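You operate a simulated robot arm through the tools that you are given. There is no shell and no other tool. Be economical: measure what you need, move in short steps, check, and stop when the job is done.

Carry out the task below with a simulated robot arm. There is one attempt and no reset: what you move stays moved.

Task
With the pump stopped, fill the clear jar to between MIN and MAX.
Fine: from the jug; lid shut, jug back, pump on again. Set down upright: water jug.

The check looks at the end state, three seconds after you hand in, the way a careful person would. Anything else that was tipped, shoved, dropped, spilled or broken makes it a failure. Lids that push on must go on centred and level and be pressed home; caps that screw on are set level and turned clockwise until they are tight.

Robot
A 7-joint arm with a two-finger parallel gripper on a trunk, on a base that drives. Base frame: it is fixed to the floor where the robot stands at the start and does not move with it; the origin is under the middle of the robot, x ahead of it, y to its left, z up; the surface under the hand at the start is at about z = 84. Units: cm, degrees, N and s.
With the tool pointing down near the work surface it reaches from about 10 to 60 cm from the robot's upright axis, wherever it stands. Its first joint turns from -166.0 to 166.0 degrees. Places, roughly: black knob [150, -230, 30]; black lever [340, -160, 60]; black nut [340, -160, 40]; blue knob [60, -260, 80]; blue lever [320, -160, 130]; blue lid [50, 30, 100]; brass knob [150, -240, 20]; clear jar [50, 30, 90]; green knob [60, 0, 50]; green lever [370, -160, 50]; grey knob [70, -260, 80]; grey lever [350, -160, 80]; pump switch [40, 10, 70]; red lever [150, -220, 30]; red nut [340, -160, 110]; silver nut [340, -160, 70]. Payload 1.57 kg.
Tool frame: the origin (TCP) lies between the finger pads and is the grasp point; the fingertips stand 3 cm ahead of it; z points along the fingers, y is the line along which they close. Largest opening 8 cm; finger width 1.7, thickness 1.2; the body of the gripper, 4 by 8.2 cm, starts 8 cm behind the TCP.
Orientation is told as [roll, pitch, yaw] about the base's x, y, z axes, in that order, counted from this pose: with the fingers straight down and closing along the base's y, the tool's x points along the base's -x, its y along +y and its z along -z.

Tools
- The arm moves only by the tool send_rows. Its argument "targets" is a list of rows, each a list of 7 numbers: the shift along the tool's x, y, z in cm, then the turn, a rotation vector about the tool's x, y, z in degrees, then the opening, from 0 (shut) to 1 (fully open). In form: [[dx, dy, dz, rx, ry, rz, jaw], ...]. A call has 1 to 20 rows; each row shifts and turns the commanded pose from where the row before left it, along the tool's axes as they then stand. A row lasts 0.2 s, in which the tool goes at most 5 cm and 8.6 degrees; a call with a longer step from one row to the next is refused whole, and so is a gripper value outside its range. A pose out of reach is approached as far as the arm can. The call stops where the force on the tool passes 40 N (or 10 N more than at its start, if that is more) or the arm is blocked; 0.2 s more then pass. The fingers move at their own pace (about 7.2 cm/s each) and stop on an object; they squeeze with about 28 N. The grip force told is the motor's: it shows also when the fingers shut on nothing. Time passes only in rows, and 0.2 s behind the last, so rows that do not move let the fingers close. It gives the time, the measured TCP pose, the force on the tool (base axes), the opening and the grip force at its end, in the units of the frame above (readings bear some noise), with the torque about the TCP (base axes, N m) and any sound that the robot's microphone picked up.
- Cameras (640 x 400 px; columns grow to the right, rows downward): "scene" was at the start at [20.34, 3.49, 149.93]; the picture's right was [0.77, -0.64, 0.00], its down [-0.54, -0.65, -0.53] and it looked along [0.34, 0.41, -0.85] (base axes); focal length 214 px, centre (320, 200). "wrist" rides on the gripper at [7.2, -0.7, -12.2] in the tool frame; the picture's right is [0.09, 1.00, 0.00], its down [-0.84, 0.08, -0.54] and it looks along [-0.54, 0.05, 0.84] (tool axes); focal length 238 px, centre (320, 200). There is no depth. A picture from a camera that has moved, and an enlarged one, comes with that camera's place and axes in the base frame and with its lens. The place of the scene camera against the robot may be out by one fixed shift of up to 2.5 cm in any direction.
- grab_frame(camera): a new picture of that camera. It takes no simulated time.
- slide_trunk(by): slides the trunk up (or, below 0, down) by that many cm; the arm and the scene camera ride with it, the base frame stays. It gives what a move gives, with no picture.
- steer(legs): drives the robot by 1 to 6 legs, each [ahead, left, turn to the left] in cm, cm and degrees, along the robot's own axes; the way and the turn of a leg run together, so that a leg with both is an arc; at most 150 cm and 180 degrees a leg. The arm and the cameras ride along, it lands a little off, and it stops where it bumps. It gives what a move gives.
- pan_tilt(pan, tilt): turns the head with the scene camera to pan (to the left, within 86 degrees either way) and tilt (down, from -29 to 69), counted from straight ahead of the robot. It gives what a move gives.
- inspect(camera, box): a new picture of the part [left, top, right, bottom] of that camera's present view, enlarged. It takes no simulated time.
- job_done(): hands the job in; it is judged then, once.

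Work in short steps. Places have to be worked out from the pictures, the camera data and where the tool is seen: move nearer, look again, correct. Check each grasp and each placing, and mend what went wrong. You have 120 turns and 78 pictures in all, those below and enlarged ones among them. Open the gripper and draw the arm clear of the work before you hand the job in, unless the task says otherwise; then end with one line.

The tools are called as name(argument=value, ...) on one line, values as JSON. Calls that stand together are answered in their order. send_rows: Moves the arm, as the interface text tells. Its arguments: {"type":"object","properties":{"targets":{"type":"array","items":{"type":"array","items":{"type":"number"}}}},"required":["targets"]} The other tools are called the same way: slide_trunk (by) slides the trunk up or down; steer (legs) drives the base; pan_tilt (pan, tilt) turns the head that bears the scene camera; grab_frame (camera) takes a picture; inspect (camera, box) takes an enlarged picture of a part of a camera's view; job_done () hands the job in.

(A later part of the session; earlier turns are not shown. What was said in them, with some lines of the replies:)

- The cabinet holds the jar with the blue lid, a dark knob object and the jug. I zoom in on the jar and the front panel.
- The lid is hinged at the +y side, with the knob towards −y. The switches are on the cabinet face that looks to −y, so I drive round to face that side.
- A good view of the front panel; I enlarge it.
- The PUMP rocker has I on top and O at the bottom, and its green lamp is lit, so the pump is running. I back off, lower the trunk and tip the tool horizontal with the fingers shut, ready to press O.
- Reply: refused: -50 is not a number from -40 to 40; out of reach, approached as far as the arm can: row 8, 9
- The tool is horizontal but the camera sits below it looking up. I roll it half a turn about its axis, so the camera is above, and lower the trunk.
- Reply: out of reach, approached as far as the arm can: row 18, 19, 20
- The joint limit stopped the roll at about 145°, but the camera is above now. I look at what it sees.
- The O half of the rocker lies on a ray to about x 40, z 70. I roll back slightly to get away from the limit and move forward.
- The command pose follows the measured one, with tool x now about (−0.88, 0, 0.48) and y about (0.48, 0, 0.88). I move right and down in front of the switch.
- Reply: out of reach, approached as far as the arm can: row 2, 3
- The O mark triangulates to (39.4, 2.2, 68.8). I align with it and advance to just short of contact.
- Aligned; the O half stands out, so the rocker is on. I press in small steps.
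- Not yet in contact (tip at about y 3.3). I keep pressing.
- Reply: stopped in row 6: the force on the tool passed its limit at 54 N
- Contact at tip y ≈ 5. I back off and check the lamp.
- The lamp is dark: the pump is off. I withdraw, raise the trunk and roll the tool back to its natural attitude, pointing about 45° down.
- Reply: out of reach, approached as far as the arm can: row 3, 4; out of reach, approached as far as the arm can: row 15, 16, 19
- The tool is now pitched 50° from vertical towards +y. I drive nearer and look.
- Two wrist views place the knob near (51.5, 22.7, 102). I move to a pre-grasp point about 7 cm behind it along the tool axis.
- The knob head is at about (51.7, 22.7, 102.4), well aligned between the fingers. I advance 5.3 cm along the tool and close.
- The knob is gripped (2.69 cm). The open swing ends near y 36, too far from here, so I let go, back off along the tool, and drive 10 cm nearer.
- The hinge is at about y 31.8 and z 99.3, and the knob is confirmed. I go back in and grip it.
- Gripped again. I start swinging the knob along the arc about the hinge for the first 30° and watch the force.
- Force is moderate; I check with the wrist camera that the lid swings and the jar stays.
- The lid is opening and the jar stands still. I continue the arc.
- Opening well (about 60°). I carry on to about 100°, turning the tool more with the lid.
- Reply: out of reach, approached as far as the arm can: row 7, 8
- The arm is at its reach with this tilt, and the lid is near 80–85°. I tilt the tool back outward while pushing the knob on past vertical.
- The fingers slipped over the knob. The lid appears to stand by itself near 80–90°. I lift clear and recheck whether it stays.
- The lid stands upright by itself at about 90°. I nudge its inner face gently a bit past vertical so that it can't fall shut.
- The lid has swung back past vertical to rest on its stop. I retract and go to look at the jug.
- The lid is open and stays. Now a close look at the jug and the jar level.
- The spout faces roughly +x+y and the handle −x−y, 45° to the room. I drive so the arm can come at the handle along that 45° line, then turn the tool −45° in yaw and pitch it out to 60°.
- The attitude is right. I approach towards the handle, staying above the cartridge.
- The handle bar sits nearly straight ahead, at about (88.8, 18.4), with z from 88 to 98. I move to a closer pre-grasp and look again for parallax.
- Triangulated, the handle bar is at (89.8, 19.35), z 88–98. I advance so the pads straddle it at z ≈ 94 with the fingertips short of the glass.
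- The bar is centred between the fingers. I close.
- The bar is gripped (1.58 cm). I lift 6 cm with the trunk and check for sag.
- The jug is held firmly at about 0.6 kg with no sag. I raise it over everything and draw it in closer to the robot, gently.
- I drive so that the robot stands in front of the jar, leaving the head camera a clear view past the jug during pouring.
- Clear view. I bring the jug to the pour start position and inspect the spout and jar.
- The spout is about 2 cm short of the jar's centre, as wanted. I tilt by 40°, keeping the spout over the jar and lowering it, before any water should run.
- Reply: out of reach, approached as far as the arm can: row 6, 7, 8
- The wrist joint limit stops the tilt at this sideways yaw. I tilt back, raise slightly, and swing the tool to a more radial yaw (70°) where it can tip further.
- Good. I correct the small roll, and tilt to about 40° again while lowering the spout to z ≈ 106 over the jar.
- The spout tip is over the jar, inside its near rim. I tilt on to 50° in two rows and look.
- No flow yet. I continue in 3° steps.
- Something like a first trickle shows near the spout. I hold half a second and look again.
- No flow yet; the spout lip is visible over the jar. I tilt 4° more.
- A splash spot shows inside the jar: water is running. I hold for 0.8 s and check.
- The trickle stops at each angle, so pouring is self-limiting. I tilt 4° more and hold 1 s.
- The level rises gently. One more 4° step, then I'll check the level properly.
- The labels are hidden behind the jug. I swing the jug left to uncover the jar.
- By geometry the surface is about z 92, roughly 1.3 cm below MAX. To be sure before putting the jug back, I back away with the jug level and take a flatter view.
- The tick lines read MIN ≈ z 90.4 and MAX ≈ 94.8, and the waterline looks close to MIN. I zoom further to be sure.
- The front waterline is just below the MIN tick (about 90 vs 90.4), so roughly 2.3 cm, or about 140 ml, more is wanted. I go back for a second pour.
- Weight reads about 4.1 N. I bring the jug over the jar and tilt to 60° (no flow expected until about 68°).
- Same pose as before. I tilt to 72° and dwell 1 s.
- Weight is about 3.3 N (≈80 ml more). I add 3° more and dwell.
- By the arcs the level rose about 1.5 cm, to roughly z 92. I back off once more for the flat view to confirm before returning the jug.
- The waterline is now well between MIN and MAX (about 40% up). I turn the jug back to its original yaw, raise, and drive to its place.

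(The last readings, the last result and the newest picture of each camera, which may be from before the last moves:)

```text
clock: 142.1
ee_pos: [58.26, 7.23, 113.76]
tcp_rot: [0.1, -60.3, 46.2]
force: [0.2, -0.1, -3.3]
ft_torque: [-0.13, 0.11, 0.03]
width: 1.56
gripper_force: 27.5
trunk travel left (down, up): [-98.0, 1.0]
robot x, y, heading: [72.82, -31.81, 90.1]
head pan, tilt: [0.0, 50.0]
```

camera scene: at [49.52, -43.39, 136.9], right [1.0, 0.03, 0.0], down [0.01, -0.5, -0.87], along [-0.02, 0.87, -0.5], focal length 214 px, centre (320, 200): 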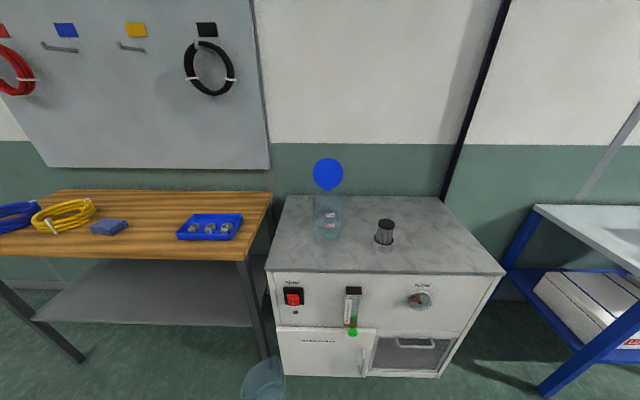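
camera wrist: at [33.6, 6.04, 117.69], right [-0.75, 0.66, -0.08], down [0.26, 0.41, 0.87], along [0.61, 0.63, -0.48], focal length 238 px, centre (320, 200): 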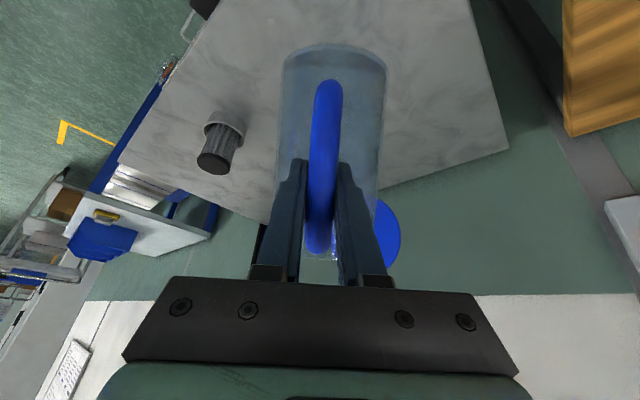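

I carry the jug across above its place.

send_rows(targets=[[-1.22, -1.196, 2.14, 0.065, 0, 0.037, 0], [-1.22, -1.196, 2.14, 0.065, 0, 0.037, 0], [-1.22, -1.196, 2.14, 0.065, 0, 0.037, 0], [-1.22, -1.196, 2.14, 0.065, 0, 0.037, 0], [-1.22, -1.196, 2.14, 0.065, 0, 0.037, 0], [-1.22, -1.196, 2.14, 0.065, 0, 0.037, 0], [-1.22, -1.196, 2.14, 0.065, 0, 0.037, 0], [-1.22, -1.196, 2.14, 0.065, 0, 0.037, 0], [-1.22, -1.196, 2.14, 0.065, 0, 0.037, 0], [-1.22, -1.196, 2.14, 0.065, 0, 0.037, 0], [-1.22, -1.196, 2.14, 0.065, 0, 0.037, 0], [-1.22, -1.196, 2.14, 0.065, 0, 0.037, 0], [0, 0, 0, 0, 0, 0, 0]])

slide_trunk(by=-17)

grab_frame(camera="scene")

```text
clock: 144.9
ee_pos: [89.17, 18.67, 113.68]
tcp_rot: [0.2, -60.2, 45.2]
force: [-0.3, -0.1, -2.3]
ft_torque: [-0.14, 0.14, 0.01]
width: 1.58
gripper_force: 27.8
trunk travel left (down, up): [-98.0, 1.0]
robot x, y, heading: [72.55, -31.72, 90.2]
head pan, tilt: [0.0, 50.0]
```

```text
clock: 146.8
ee_pos: [89.21, 18.63, 96.79]
tcp_rot: [0.2, -60.2, 45.3]
force: [0.0, -0.1, -3.1]
ft_torque: [-0.12, 0.11, -0.02]
width: 1.55
gripper_force: 28.2
trunk travel left (down, up): [-81.0, 18.0]
robot x, y, heading: [72.54, -31.84, 90.3]
head pan, tilt: [0.0, 50.0]
```

```text
19 pictures are left
camera scene: at [71.55, -8.74, 156.96], right [1.0, 0.0, 0.0], down [0.0, -0.77, -0.64], along [0.0, 0.64, -0.77], focal length 214 px, centre (320, 200)
```

scene: 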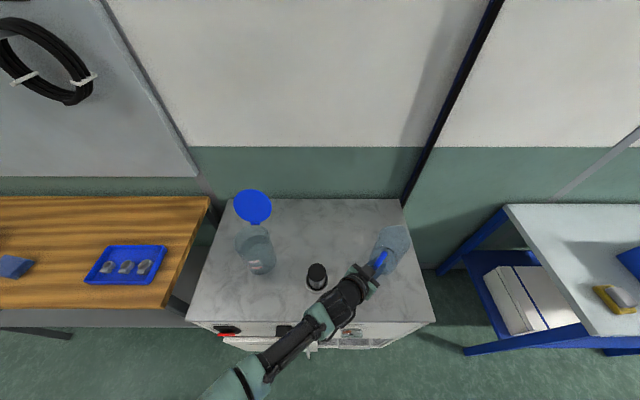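

About 2.3 cm above the table. I lower in small steps to the recorded height.

send_rows(targets=[[0.35, 0, 0.2, 0, 0, 0, 0], [0.35, 0, 0.2, 0, 0, 0, 0], [0.35, 0, 0.2, 0, 0, 0, 0], [0.26, 0, 0.15, 0, 0, 0, 0], [0.26, 0, 0.15, 0, 0, 0, 0], [0.26, 0, 0.15, 0, 0, 0, 0], [0.17, 0, 0.1, 0, 0, 0, 0], [0, 0, 0, 0, 0, 0, 0]])

```text
clock: 148.6
ee_pos: [89.04, 18.49, 94.73]
tcp_rot: [0.2, -60.6, 45.3]
force: [-2.0, -0.7, 9.0]
ft_torque: [0.48, -0.54, -0.01]
width: 1.56
gripper_force: 28.4
trunk travel left (down, up): [-81.0, 18.0]
robot x, y, heading: [72.72, -31.67, 90.3]
head pan, tilt: [0.0, 50.0]
```

The base has touched. I relieve slightly, open, and back off along the tool axis.

send_rows(targets=[[-0.1, 0, -0.06, 0, 0, 0, 0], [0, 0, 0, 0, 0, 0, 0.25], [0, 0, 0, 0, 0, 0, 0.5], [0, 0, 0, 0, 0, 0, 0.6], [0, 0, 0, 0, 0, 0, 0.6], [0, 0, -1.5, 0, 0, 0, 0.6], [0, 0, -2.5, 0, 0, 0, 0.6], [0, 0, -3.5, 0, 0, 0, 0.6], [0, 0, -4, 0, 0, 0, 0.6], [0, 0, 0, 0, 0, 0, 0.6]])

inspect(camera="scene", box=[310, 190, 438, 290])

```text
clock: 150.8
ee_pos: [82.32, 11.44, 100.49]
tcp_rot: [0.0, -60.3, 45.3]
force: [0.3, 0.3, 0.0]
ft_torque: [0.02, 0.02, -0.01]
width: 4.81
gripper_force: 0.0
trunk travel left (down, up): [-81.0, 18.0]
robot x, y, heading: [72.65, -31.25, 90.0]
head pan, tilt: [0.0, 50.0]
```

```text
4.00 times, centred on (374, 240) of scene
camera zoom: at [71.58, -8.71, 156.95], right [1.0, 0.0, 0.0], down [0.0, -0.77, -0.64], along [0.0, 0.64, -0.77], focal length 858 px, centre (104, 40)
```

zoom: 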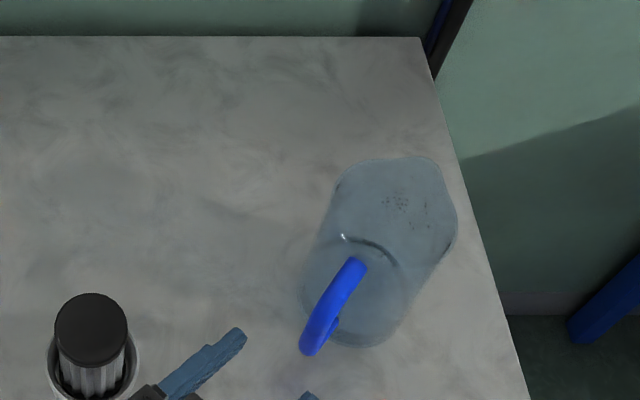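

The jug stands upright in its old spot, and the cartridge is untouched. Next is the lid: I retreat upward, drive back in front of the jar, and turn the tool to point down.

slide_trunk(by=17)

steer(legs=[[3, 20.5, 0]])

send_rows(targets=[[0, 0, 0, -6.5, 0, -3.7, 1], [0, 0, 0, -6.5, 0, -3.7, 1], [0, 0, 0, -6.5, 0, -3.7, 1], [0, 0, 0, -6.5, 0, -3.7, 1], [0, 0, 0, -6.5, 0, -3.7, 1], [0, 0, 0, -6.5, 0, -3.7, 1], [0, 0, 0, 0, 8.4, 0, 1], [0, 0, 0, 0, 8.4, 0, 1], [0, 0, 0, 0, 8.4, 0, 1], [0, 0, 0, 0, 8.4, 0, 1], [0, 0, 0, 0, 8.4, 0, 1], [0, 0, 0, 0, 8.4, 0, 1]])

send_rows(targets=[[0, 0, 0, 0, 0, 8.2, 1], [0, 0, 0, 0, 0, 8.2, 1], [0, 0, 0, 0, 0, 8.2, 1], [0, 0, 0, 0, 0, 8.2, 1], [0, 0, 0, 0, 0, 8.2, 1], [0, 0, 0, 0, 0, 8.2, 1], [0, 0, 0, 0, 0, 8.2, 1], [0, 0, 0, 0, 0, 8.2, 1], [0, 0, 0, 0, 0, 8.2, 1], [0, 0, 0, 0, 0, 8.2, 1], [0, 0, 0, 0, 0, 8, 1]])

grab_frame(camera="wrist")

```text
clock: 152.7
ee_pos: [82.27, 11.51, 117.41]
tcp_rot: [0.1, -60.2, 45.3]
force: [0.0, -0.4, 1.1]
ft_torque: [0.03, -0.02, -0.05]
width: 4.8
gripper_force: 0.0
trunk travel left (down, up): [-98.0, 1.0]
robot x, y, heading: [72.83, -31.53, 90.3]
head pan, tilt: [0.0, 50.0]
```

```text
clock: 154.3
ee_pos: [61.59, 14.41, 117.3]
tcp_rot: [0.3, -60.3, 45.2]
force: [-1.3, -0.1, -0.9]
ft_torque: [0.01, 0.02, -0.05]
width: 4.81
gripper_force: 0.1
trunk travel left (down, up): [-98.0, 1.0]
robot x, y, heading: [51.69, -28.5, 90.3]
head pan, tilt: [0.0, 50.0]
```

```text
clock: 156.9
ee_pos: [61.5, 14.43, 117.38]
tcp_rot: [0.1, -9.9, 90.3]
force: [0.5, -0.6, -0.3]
ft_torque: [-0.02, -0.01, 0.02]
width: 7.99
gripper_force: 0.1
trunk travel left (down, up): [-98.0, 1.0]
robot x, y, heading: [51.95, -28.84, 90.4]
head pan, tilt: [0.0, 50.0]
```

```text
clock: 159.3
ee_pos: [61.4, 14.3, 117.4]
tcp_rot: [10.0, 0.1, 0.3]
force: [-0.2, 0.3, -0.5]
ft_torque: [-0.04, 0.01, 0.02]
width: 8.0
gripper_force: 0.1
trunk travel left (down, up): [-98.0, 1.0]
robot x, y, heading: [52.13, -28.79, 90.2]
head pan, tilt: [0.0, 50.0]
```

```text
17 pictures are left
camera wrist: at [54.36, 11.64, 129.31], right [-0.1, 0.98, 0.17], down [0.84, -0.01, 0.55], along [0.54, 0.2, -0.82], focal length 238 px, centre (320, 200)
```

wrist: 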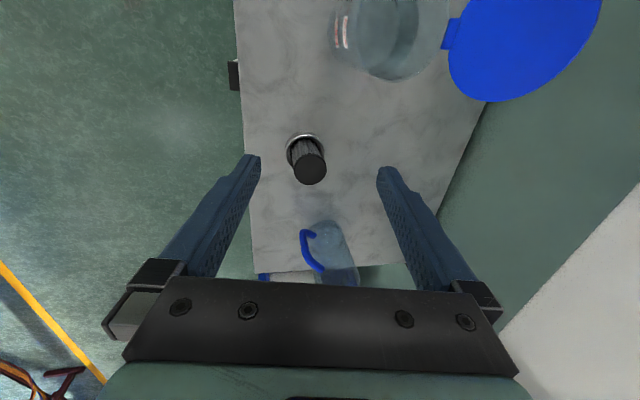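

Now closing along y, so the fingers can straddle the raised lid. I move over the jar at a safe height and look.

send_rows(targets=[[1.98, 3.1, 0.54, 0, 0, 0, 1], [1.98, 3.1, 0.54, 0, 0, 0, 1], [1.98, 3.1, 0.54, 0, 0, 0, 1], [1.98, 3.1, 0.54, 0, 0, 0, 1], [1.98, 3.1, 0.54, 0, 0, 0, 1], [0, 0, 0, 0, 0, 0, 1]])

grab_frame(camera="wrist")

```text
clock: 160.8
ee_pos: [51.43, 30.15, 117.7]
tcp_rot: [10.0, 0.0, 0.4]
force: [-0.1, -0.6, -0.7]
ft_torque: [-0.02, 0.02, 0.02]
width: 8.01
gripper_force: 0.1
trunk travel left (down, up): [-98.0, 1.0]
robot x, y, heading: [52.17, -28.84, 90.5]
head pan, tilt: [0.0, 50.0]
```

```text
16 pictures are left
camera wrist: at [44.45, 27.38, 129.6], right [-0.1, 0.98, 0.17], down [0.84, -0.01, 0.55], along [0.54, 0.2, -0.82], focal length 238 px, centre (320, 200)
```

wrist: 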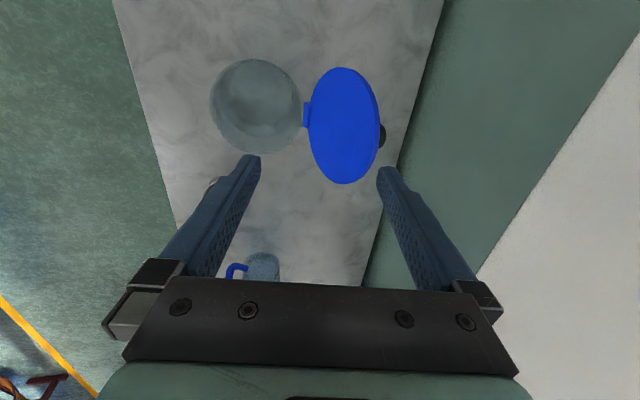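

The lid is at about 122°, with its top edge at (37.2, 108.5) and knob end at y ≈ 39.8. I move so the fingers straddle it, in two stages.

send_rows(targets=[[0, 2.4, 0.41, 0, 0, 0, 1], [0, 2.4, 0.41, 0, 0, 0, 1], [0, 2.35, 0.41, 0, 0, 0, 1], [0, 0, 0, 0, 0, 0, 1]])

grab_frame(camera="wrist")

```text
clock: 161.8
ee_pos: [51.23, 37.34, 117.59]
tcp_rot: [10.1, 0.0, 0.4]
force: [0.4, 0.9, 0.1]
ft_torque: [-0.02, 0.01, -0.04]
width: 7.98
gripper_force: 0.0
trunk travel left (down, up): [-98.0, 1.0]
robot x, y, heading: [51.63, -28.71, 90.2]
head pan, tilt: [0.0, 50.0]
```

```text
15 pictures are left
camera wrist: at [44.21, 34.59, 129.49], right [-0.1, 0.98, 0.17], down [0.84, -0.01, 0.55], along [0.54, 0.2, -0.82], focal length 238 px, centre (320, 200)
```

wrist: 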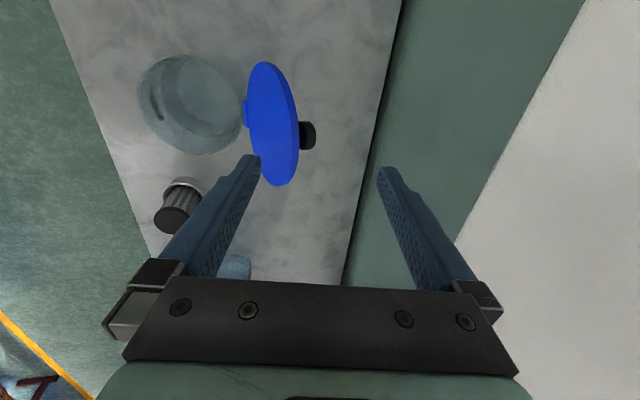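

Reach is fine and the fingers are on both sides. I descend in small steps, watching the force.

send_rows(targets=[[-0.05, -0.376, 1.82, 0, 0, 0, 1], [-0.05, -0.376, 1.82, 0, 0, 0, 1], [-0.05, -0.376, 1.82, 0, 0, 0, 1], [-0.05, -0.376, 1.82, 0, 0, 0, 1], [-0.05, -0.376, 1.82, 0, 0, 0, 1], [0, 0, 0, 0, 0, 0, 1]])

grab_frame(camera="wrist")

```text
clock: 163.2
ee_pos: [53.12, 34.26, 109.94]
tcp_rot: [10.1, 0.1, 0.3]
force: [0.0, -0.1, 1.1]
ft_torque: [-0.01, 0.0, -0.03]
width: 8.01
gripper_force: 0.0
out of reach, approached as far as the arm can: row 2, 3, 4, 5
trunk travel left (down, up): [-98.0, 1.0]
robot x, y, heading: [51.9, -28.72, 90.2]
head pan, tilt: [0.0, 50.0]
```

```text
14 pictures are left
camera wrist: at [46.05, 31.41, 121.92], right [-0.1, 0.98, 0.17], down [0.84, -0.01, 0.55], along [0.54, 0.2, -0.82], focal length 238 px, centre (320, 200)
```

wrist: 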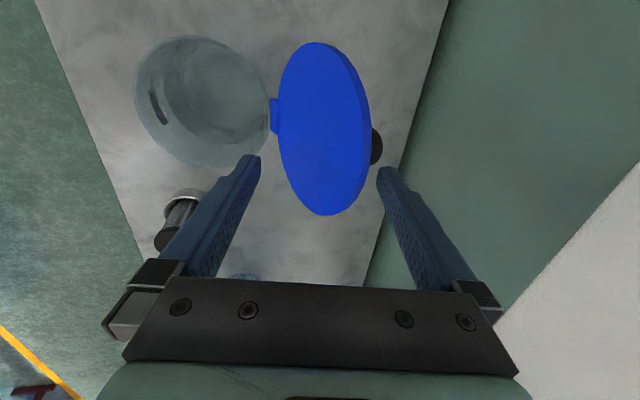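

The arm ran out of reach when descending. I go back up and use the trunk for the descent instead.

send_rows(targets=[[0, 0.65, -3.75, 0, 0, 0, 1], [0, 0.65, -3.75, 0, 0, 0, 1], [0.9, 1.45, 0.25, 0, 0, 0, 1], [0.9, 1.45, 0.25, 0, 0, 0, 1], [0, 0, 0, 0, 0, 0, 1]])

slide_trunk(by=-6)

```text
clock: 164.3
ee_pos: [51.37, 36.91, 117.49]
tcp_rot: [10.0, 0.2, 0.5]
force: [0.5, 0.2, 0.0]
ft_torque: [0.0, 0.0, -0.01]
width: 8.01
gripper_force: 0.0
trunk travel left (down, up): [-98.0, 1.0]
robot x, y, heading: [51.92, -28.59, 90.3]
head pan, tilt: [0.0, 50.0]
```

```text
clock: 165.3
ee_pos: [51.32, 37.01, 111.58]
tcp_rot: [10.0, 0.1, 0.4]
force: [-0.2, -0.1, 0.0]
ft_torque: [-0.02, 0.0, 0.0]
width: 8.01
gripper_force: 0.0
trunk travel left (down, up): [-92.0, 7.0]
robot x, y, heading: [52.04, -28.53, 90.2]
head pan, tilt: [0.0, 50.0]
```

Good. I take the last 3.3 cm with the trunk and check the view.

slide_trunk(by=-3.3)

grab_frame(camera="wrist")

```text
clock: 166.1
ee_pos: [51.35, 36.83, 108.25]
tcp_rot: [10.0, 0.1, 0.4]
force: [-0.2, -0.3, -0.4]
ft_torque: [0.01, -0.03, 0.0]
width: 8.03
gripper_force: 0.0
trunk travel left (down, up): [-88.7, 10.3]
robot x, y, heading: [52.32, -28.41, 90.1]
head pan, tilt: [0.0, 50.0]
```

```text
13 pictures are left
camera wrist: at [44.31, 34.13, 120.19], right [-0.1, 0.98, 0.17], down [0.84, -0.01, 0.55], along [0.54, 0.2, -0.82], focal length 238 px, centre (320, 200)
```

wrist: 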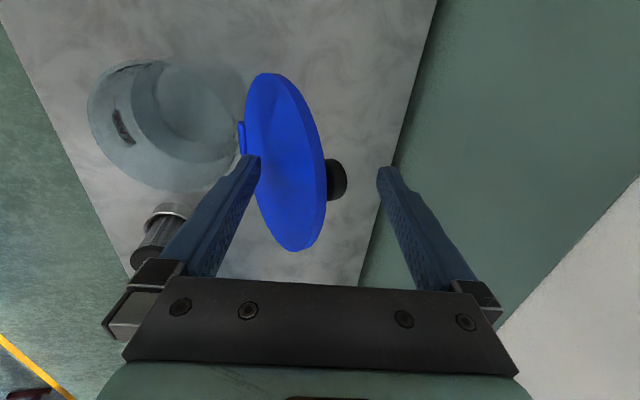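

Nicely straddled. I pull towards −y with a slight rise so that the outer finger draws the knob past vertical.

send_rows(targets=[[0, -0.91, -0.46, 0, 0, 0, 1], [0, -0.91, -0.46, 0, 0, 0, 1], [0, -0.91, -0.46, 0, 0, 0, 1], [0, -0.91, -0.46, 0, 0, 0, 1], [0, -0.91, -0.46, 0, 0, 0, 1], [0, -0.91, -0.46, 0, 0, 0, 1], [0, -0.91, -0.46, 0, 0, 0, 1], [0, -0.91, -0.46, 0, 0, 0, 1]])

grab_frame(camera="wrist")

```text
clock: 167.9
ee_pos: [51.56, 29.17, 110.69]
tcp_rot: [10.0, 0.1, 0.4]
force: [-0.6, 0.2, 0.0]
ft_torque: [0.0, 0.02, -0.03]
width: 7.99
gripper_force: 0.0
trunk travel left (down, up): [-88.7, 10.3]
robot x, y, heading: [51.45, -28.91, 90.2]
head pan, tilt: [0.0, 50.0]
```

```text
12 pictures are left
camera wrist: at [44.47, 26.39, 122.57], right [-0.1, 0.98, 0.17], down [0.84, -0.01, 0.55], along [0.54, 0.2, -0.82], focal length 238 px, centre (320, 200)
```

wrist: 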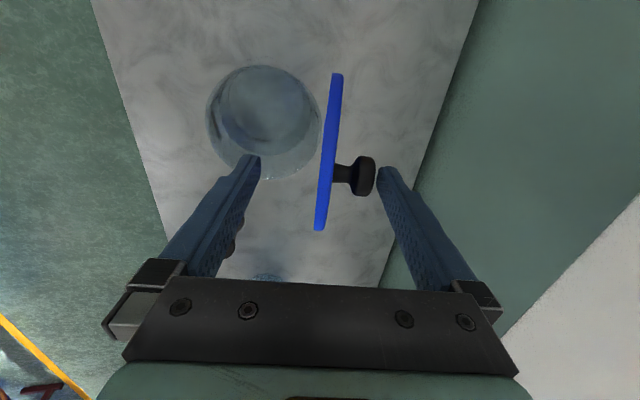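

The lid now stands at about 90° against the outer finger. I lower the tool so the inner finger will catch the lid edge, then pull on gently.

send_rows(targets=[[0, -0.2, 1.2, 0, 0, 0, 1], [0, -0.2, 1.2, 0, 0, 0, 1], [0, -0.2, 1.2, 0, 0, 0, 1], [0, -0.69, -0.12, 0, 0, 0, 1], [0, -0.69, -0.12, 0, 0, 0, 1], [0, -0.69, -0.12, 0, 0, 0, 1], [0, -0.69, -0.12, 0, 0, 0, 1], [0, 0, 0, 0, 0, 0, 1]])

grab_frame(camera="wrist")

```text
clock: 169.7
ee_pos: [51.42, 26.2, 107.03]
tcp_rot: [10.0, 0.1, 0.5]
force: [-0.4, -0.4, 0.0]
ft_torque: [-0.03, 0.0, -0.02]
width: 8.01
gripper_force: 0.0
trunk travel left (down, up): [-88.7, 10.3]
robot x, y, heading: [51.71, -28.93, 90.0]
head pan, tilt: [0.0, 50.0]
```

```text
11 pictures are left
camera wrist: at [44.39, 23.43, 118.97], right [-0.1, 0.98, 0.17], down [0.84, -0.01, 0.55], along [0.54, 0.2, -0.82], focal length 238 px, centre (320, 200)
```

wrist: 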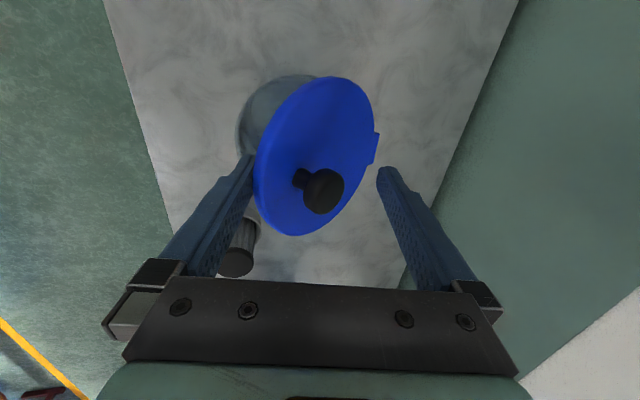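

The lid has tipped onto the inner finger. I lower it further on that finger, then slide the finger out from under the edge so it drops the last few degrees, and rise.

send_rows(targets=[[0, -0.5, 0.52, 0, 0, 0, 1], [0, -0.5, 0.52, 0, 0, 0, 1], [0, -0.5, 0.52, 0, 0, 0, 1], [0, -0.5, 0.52, 0, 0, 0, 1], [0, -0.6, -0.1, 0, 0, 0, 1], [0, -0.6, -0.1, 0, 0, 0, 1], [0, -0.6, -0.1, 0, 0, 0, 1], [0, 0, 0, 0, 0, 0, 1]])

grab_frame(camera="wrist")

```text
clock: 171.5
ee_pos: [51.48, 22.91, 104.41]
tcp_rot: [10.0, 0.1, 0.4]
force: [0.4, -0.6, 0.4]
ft_torque: [0.02, 0.01, -0.01]
width: 7.97
gripper_force: 0.1
trunk travel left (down, up): [-88.7, 10.3]
robot x, y, heading: [52.04, -28.94, 90.4]
head pan, tilt: [0.0, 50.0]
```

```text
10 pictures are left
camera wrist: at [44.4, 20.12, 116.4], right [-0.1, 0.98, 0.17], down [0.84, -0.01, 0.55], along [0.54, 0.2, -0.82], focal length 238 px, centre (320, 200)
```

wrist: 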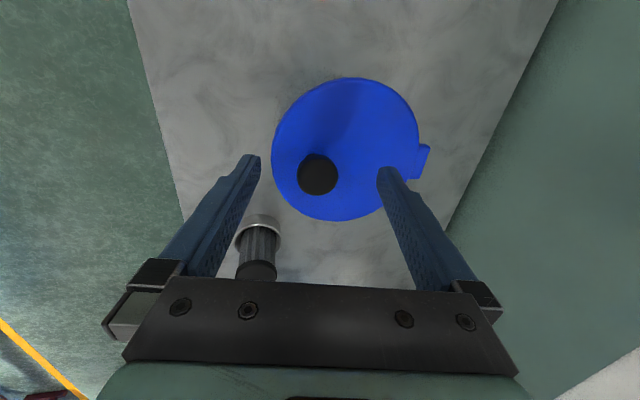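

The lid is down. I rise, close the fingers, and press lightly on the knob to make sure it's home.

send_rows(targets=[[0, 0, -3, 0, 0, 0, 1], [0, 0, -3, 0, 0, 0, 1], [0, 0, 0, 0, 0, 0, 0], [0, 0, 0, 0, 0, 0, 0], [0, 0, 0, 0, 0, 0, 0], [0, 0.2, 0, 0, 0, 0, 0], [0, 0, 1.2, 0, 0, 0, 0], [0, 0, 1, 0, 0, 0, 0], [0, 0, 0.5, 0, 0, 0, 0], [0, 0, 0.5, 0, 0, 0, 0], [0, 0, 0.3, 0, 0, 0, 0], [0, 0, 0.3, 0, 0, 0, 0]])

```text
clock: 174.1
ee_pos: [51.41, 22.7, 106.71]
tcp_rot: [10.0, 0.1, 0.4]
force: [-0.1, -0.2, 0.4]
ft_torque: [0.02, 0.01, 0.01]
width: 0.0
gripper_force: 21.0
trunk travel left (down, up): [-88.7, 10.3]
robot x, y, heading: [52.2, -28.73, 90.2]
head pan, tilt: [0.0, 50.0]
```

No contact yet. I continue down in small steps.

send_rows(targets=[[0, 0, 0.25, 0, 0, 0, 0], [0, 0, 0.25, 0, 0, 0, 0], [0, 0, 0.2, 0, 0, 0, 0], [0, 0, 0.2, 0, 0, 0, 0]])

send_rows(targets=[[0, 0, 0.15, 0, 0, 0, 0], [0, 0, 0.15, 0, 0, 0, 0]])

```text
clock: 175.1
ee_pos: [51.5, 22.87, 105.99]
tcp_rot: [10.1, 0.0, 0.4]
force: [0.4, -0.1, 3.5]
ft_torque: [-0.02, 0.01, 0.0]
width: 0.0
gripper_force: 22.0
trunk travel left (down, up): [-88.7, 10.3]
robot x, y, heading: [52.13, -28.67, 90.2]
head pan, tilt: [0.0, 50.0]
```

```text
clock: 175.7
ee_pos: [51.39, 22.82, 105.83]
tcp_rot: [10.3, 0.2, 0.4]
force: [1.2, -4.2, 20.4]
ft_torque: [-0.22, -0.09, 0.01]
width: 0.0
gripper_force: 21.1
trunk travel left (down, up): [-88.7, 10.3]
robot x, y, heading: [52.03, -28.54, 90.2]
head pan, tilt: [0.0, 50.0]
```

20 N on the knob, so the lid is home. I withdraw, back away, and turn the tool horizontal for the pump switch.

send_rows(targets=[[0, 0, -2, 0, 0, 0, 0], [0, 0, -4, 0, 0, 0, 0], [0, 0, -4, 0, 0, 0, 0], [0, 0, -4, 0, 0, 0, 0]])

steer(legs=[[-36, 0, 0], [0, 5, 0]])

send_rows(targets=[[0, 0, 0, -8, 0, 0, 0], [0, 0, 0, -8, 0, 0, 0], [0, 0, 0, -8, 0, 0, 0], [0, 0, 0, -8, 0, 0, 0], [0, 0, 0, -8, 0, 0, 0], [0, 0, 0, -8, 0, 0, 0], [0, 0, 0, -8, 0, 0, 0], [0, 0, 0, -8, 0, 0, 0], [0, 0, 0, -8, 0, 0, 0], [0, 0, 0, -8, 0, 0, 0]])

slide_trunk(by=-40)

```text
clock: 176.7
ee_pos: [51.24, 20.57, 119.75]
tcp_rot: [10.0, -0.2, 0.6]
force: [0.9, -1.7, 0.3]
ft_torque: [0.06, 0.05, -0.01]
width: 0.0
gripper_force: 21.2
trunk travel left (down, up): [-88.7, 10.3]
robot x, y, heading: [51.9, -28.9, 90.3]
head pan, tilt: [0.0, 50.0]
```

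```text
clock: 179.6
ee_pos: [46.97, -15.92, 119.77]
tcp_rot: [10.0, 0.2, -0.3]
force: [-0.1, -0.8, 0.4]
ft_torque: [0.0, -0.01, 0.0]
width: 0.0
gripper_force: 21.9
trunk travel left (down, up): [-88.7, 10.3]
robot x, y, heading: [46.73, -65.46, 89.9]
head pan, tilt: [0.0, 50.0]
```

```text
clock: 181.8
ee_pos: [46.83, -15.91, 119.67]
tcp_rot: [90.0, 0.1, -0.2]
force: [0.4, -0.2, -0.7]
ft_torque: [-0.02, 0.01, -0.03]
width: 0.02
gripper_force: 21.4
trunk travel left (down, up): [-88.7, 10.3]
robot x, y, heading: [47.13, -65.32, 89.7]
head pan, tilt: [0.0, 50.0]
```

```text
clock: 185.6
ee_pos: [46.96, -15.95, 79.76]
tcp_rot: [90.0, 0.1, -0.2]
force: [0.3, -0.2, 0.2]
ft_torque: [-0.01, 0.03, 0.0]
width: 0.0
gripper_force: 21.4
trunk travel left (down, up): [-48.7, 50.3]
robot x, y, heading: [46.8, -65.46, 89.9]
head pan, tilt: [0.0, 50.0]
```

Horizontal at z 79.8. I drop 7.3 cm, move 7.5 cm left, and check aim.

slide_trunk(by=-7.3)

send_rows(targets=[[2.5, 0, 1.5, 0, 0, 0, 0], [2.5, 0, 1.5, 0, 0, 0, 0], [2.5, 0, 1.5, 0, 0, 0, 0], [0, 0, 2.5, 0, 0, 0, 0], [0, 0, 2, 0, 0, 0, 0], [0, 0, 0, 0, 0, 0, 0]])

grab_frame(camera="wrist")

```text
clock: 186.7
ee_pos: [46.96, -15.98, 72.49]
tcp_rot: [90.0, 0.0, -0.2]
force: [-0.7, 0.6, -0.4]
ft_torque: [0.0, 0.0, -0.01]
width: 0.0
gripper_force: 21.4
trunk travel left (down, up): [-41.4, 57.6]
robot x, y, heading: [47.19, -65.12, 89.8]
head pan, tilt: [0.0, 50.0]
```

```text
clock: 188.1
ee_pos: [39.51, -6.89, 72.41]
tcp_rot: [90.0, 0.2, -0.2]
force: [0.0, -0.4, 0.3]
ft_torque: [0.02, 0.01, 0.04]
width: 0.0
gripper_force: 21.1
trunk travel left (down, up): [-41.4, 57.6]
robot x, y, heading: [47.28, -65.37, 90.0]
head pan, tilt: [0.0, 50.0]
```

```text
9 pictures are left
camera wrist: at [32.31, -19.04, 71.75], right [-0.09, 0.0, 1.0], down [0.84, -0.54, 0.08], along [0.54, 0.84, 0.05], focal length 238 px, centre (320, 200)
```

wrist: 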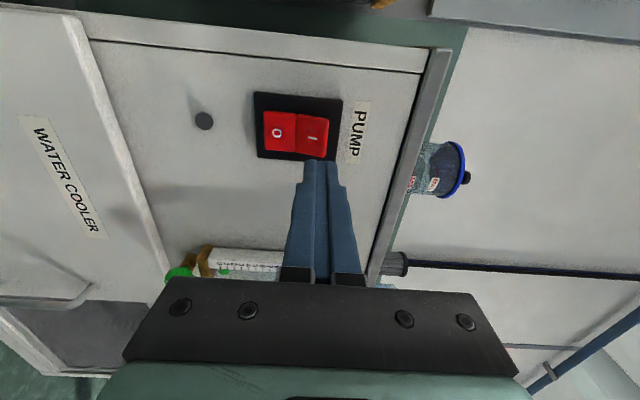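

The I half is at about (40.0, 71.6). I align and press.

send_rows(targets=[[-0.4, -0.4, 2.2, 0, 0, 0, 0], [0, 0, 2.2, 0, 0, 0, 0], [0, 0, 1.6, 0, 0, 0, 0], [0, 0, 0.5, 0, 0, 0, 0], [0, 0, 0.4, 0, 0, 0, 0], [0, 0, 0.4, 0, 0, 0, 0], [0, 0, 0.4, 0, 0, 0, 0], [0, 0, 0.4, 0, 0, 0, 0], [0, 0, 0.4, 0, 0, 0, 0], [0, 0, 0.4, 0, 0, 0, 0], [0, 0, 0.4, 0, 0, 0, 0], [0, 0, 0.4, 0, 0, 0, 0]])

send_rows(targets=[[0, 0, -1.5, 0, 0, 0, 0], [0, 0, -2.5, 0, 0, 0, 0], [0, 0, -2.5, 0, 0, 0, 0], [0, 0, -2.5, 0, 0, 0, 0]])

inspect(camera="wrist", box=[180, 60, 420, 210])

```text
clock: 190.6
ee_pos: [39.84, 2.03, 72.16]
tcp_rot: [90.1, 0.0, 0.0]
force: [1.2, -24.1, 5.2]
ft_torque: [0.04, 0.1, 0.11]
width: 0.0
gripper_force: 21.7
trunk travel left (down, up): [-41.4, 57.6]
robot x, y, heading: [47.02, -65.35, 89.9]
head pan, tilt: [0.0, 50.0]
stopped in row 12: the force on the tool passed its limit at 49 N (the readings are from after the stop); the commanded pose is now the measured one
```

```text
clock: 191.6
ee_pos: [39.98, -6.69, 71.74]
tcp_rot: [89.9, 0.0, 0.0]
force: [-0.1, 0.6, -0.3]
ft_torque: [-0.02, 0.01, 0.04]
width: 0.0
gripper_force: 21.2
trunk travel left (down, up): [-41.4, 57.6]
robot x, y, heading: [47.05, -65.41, 89.7]
head pan, tilt: [0.0, 50.0]
```

```text
2.67 times, centred on (300, 135) of wrist
camera zoom: at [33.0, -18.77, 71.18], right [-0.09, 0.0, 1.0], down [0.84, -0.54, 0.08], along [0.54, 0.84, 0.05], focal length 636 px, centre (373, 373)
```

zoom: 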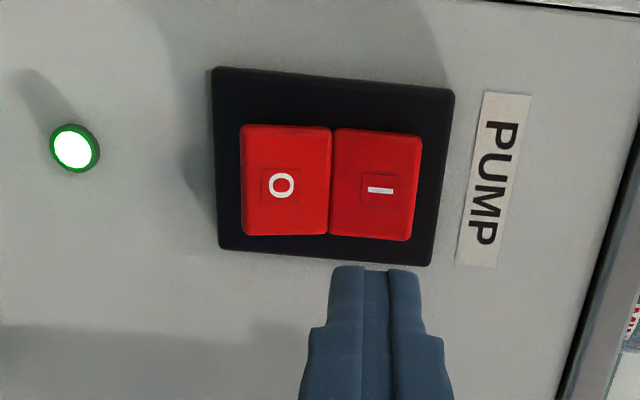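

The lamp is lit again, so the pump is on. I draw the arm clear, open the gripper, and take a final look.

send_rows(targets=[[0, 0, -3, 0, 0, 0, 0.6], [0, 0, -3, 0, 0, 0, 0.6], [0, 0, -3, 0, 0, 0, 0.6], [0, 0, 0, 0, 0, 0, 0.6]])

steer(legs=[[-10, 0, 0]])

pan_tilt(pan=0, tilt=32)

grab_frame(camera="scene")

```text
clock: 192.6
ee_pos: [39.88, -15.69, 71.96]
tcp_rot: [89.7, 0.1, -0.1]
force: [0.4, -0.2, 0.0]
ft_torque: [-0.01, 0.01, 0.0]
width: 4.81
gripper_force: 0.1
trunk travel left (down, up): [-41.4, 57.6]
robot x, y, heading: [47.12, -65.27, 89.9]
head pan, tilt: [0.0, 50.0]
```

```text
clock: 193.7
ee_pos: [39.61, -25.58, 72.09]
tcp_rot: [89.8, 0.1, 0.0]
force: [0.3, 0.5, 0.4]
ft_torque: [0.01, 0.0, -0.03]
width: 4.82
gripper_force: 0.0
trunk travel left (down, up): [-41.4, 57.6]
robot x, y, heading: [47.14, -74.89, 89.9]
head pan, tilt: [0.0, 50.0]
```

```text
clock: 194.5
ee_pos: [39.62, -25.68, 71.93]
tcp_rot: [89.7, 0.1, 0.0]
force: [-1.0, 0.3, -0.5]
ft_torque: [-0.02, 0.01, 0.01]
width: 4.8
gripper_force: 0.0
trunk travel left (down, up): [-41.4, 57.6]
robot x, y, heading: [46.97, -75.27, 90.1]
head pan, tilt: [0.0, 32.0]
```

```text
7 pictures are left
camera scene: at [45.88, -51.12, 119.99], right [1.0, 0.0, 0.0], down [0.0, -0.53, -0.85], along [0.0, 0.85, -0.53], focal length 214 px, centre (320, 200)
```

scene: 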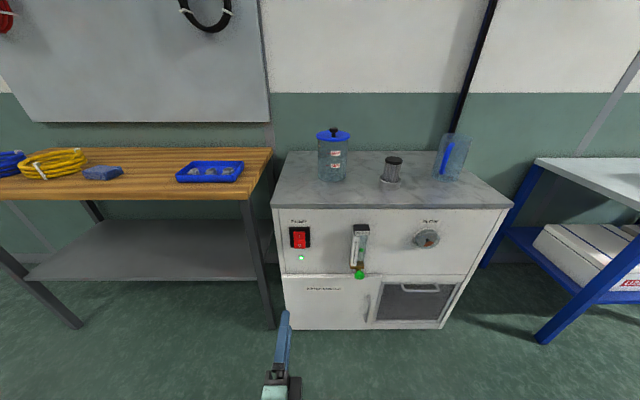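

inspect(camera="scene", box=[312, 124, 356, 188])

inspect(camera="scene", box=[360, 120, 488, 200])

```text
6.25 times, centred on (334, 156) of scene
camera zoom: at [45.88, -51.12, 119.99], right [1.0, 0.0, 0.0], down [0.0, -0.53, -0.85], along [0.0, 0.85, -0.53], focal length 1340 px, centre (232, 475)
```

zoom: 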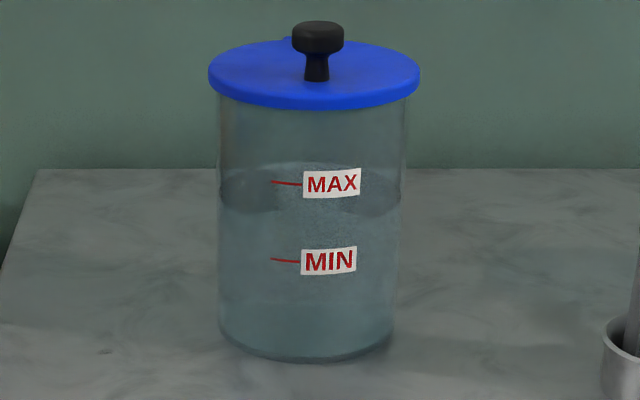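

```text
5.00 times, centred on (424, 160) of scene
camera zoom: at [45.88, -51.12, 119.99], right [1.0, 0.0, 0.0], down [0.0, -0.53, -0.85], along [0.0, 0.85, -0.53], focal length 1072 px, centre (-200, 400)
```

zoom: 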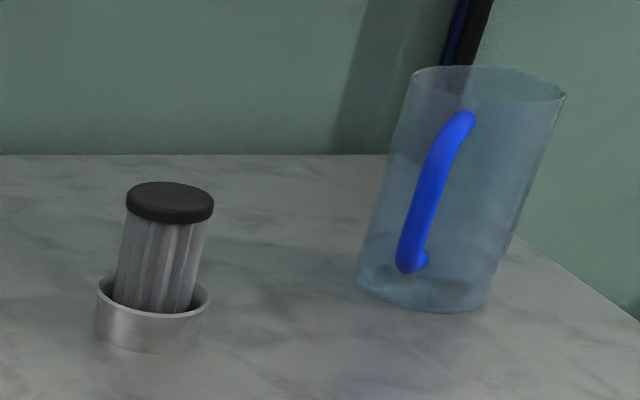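

The water surface lies between MIN and MAX, the lid is shut, the jug stands upright in its place, and the pump lamp is on. The arm is clear and the gripper open, so I hand in.

job_done()

```text
The job is handed in.
```

I stopped the pump, filled the jar from the jug to between MIN and MAX, shut the lid, put the jug back upright in its place, and switched the pump on again.
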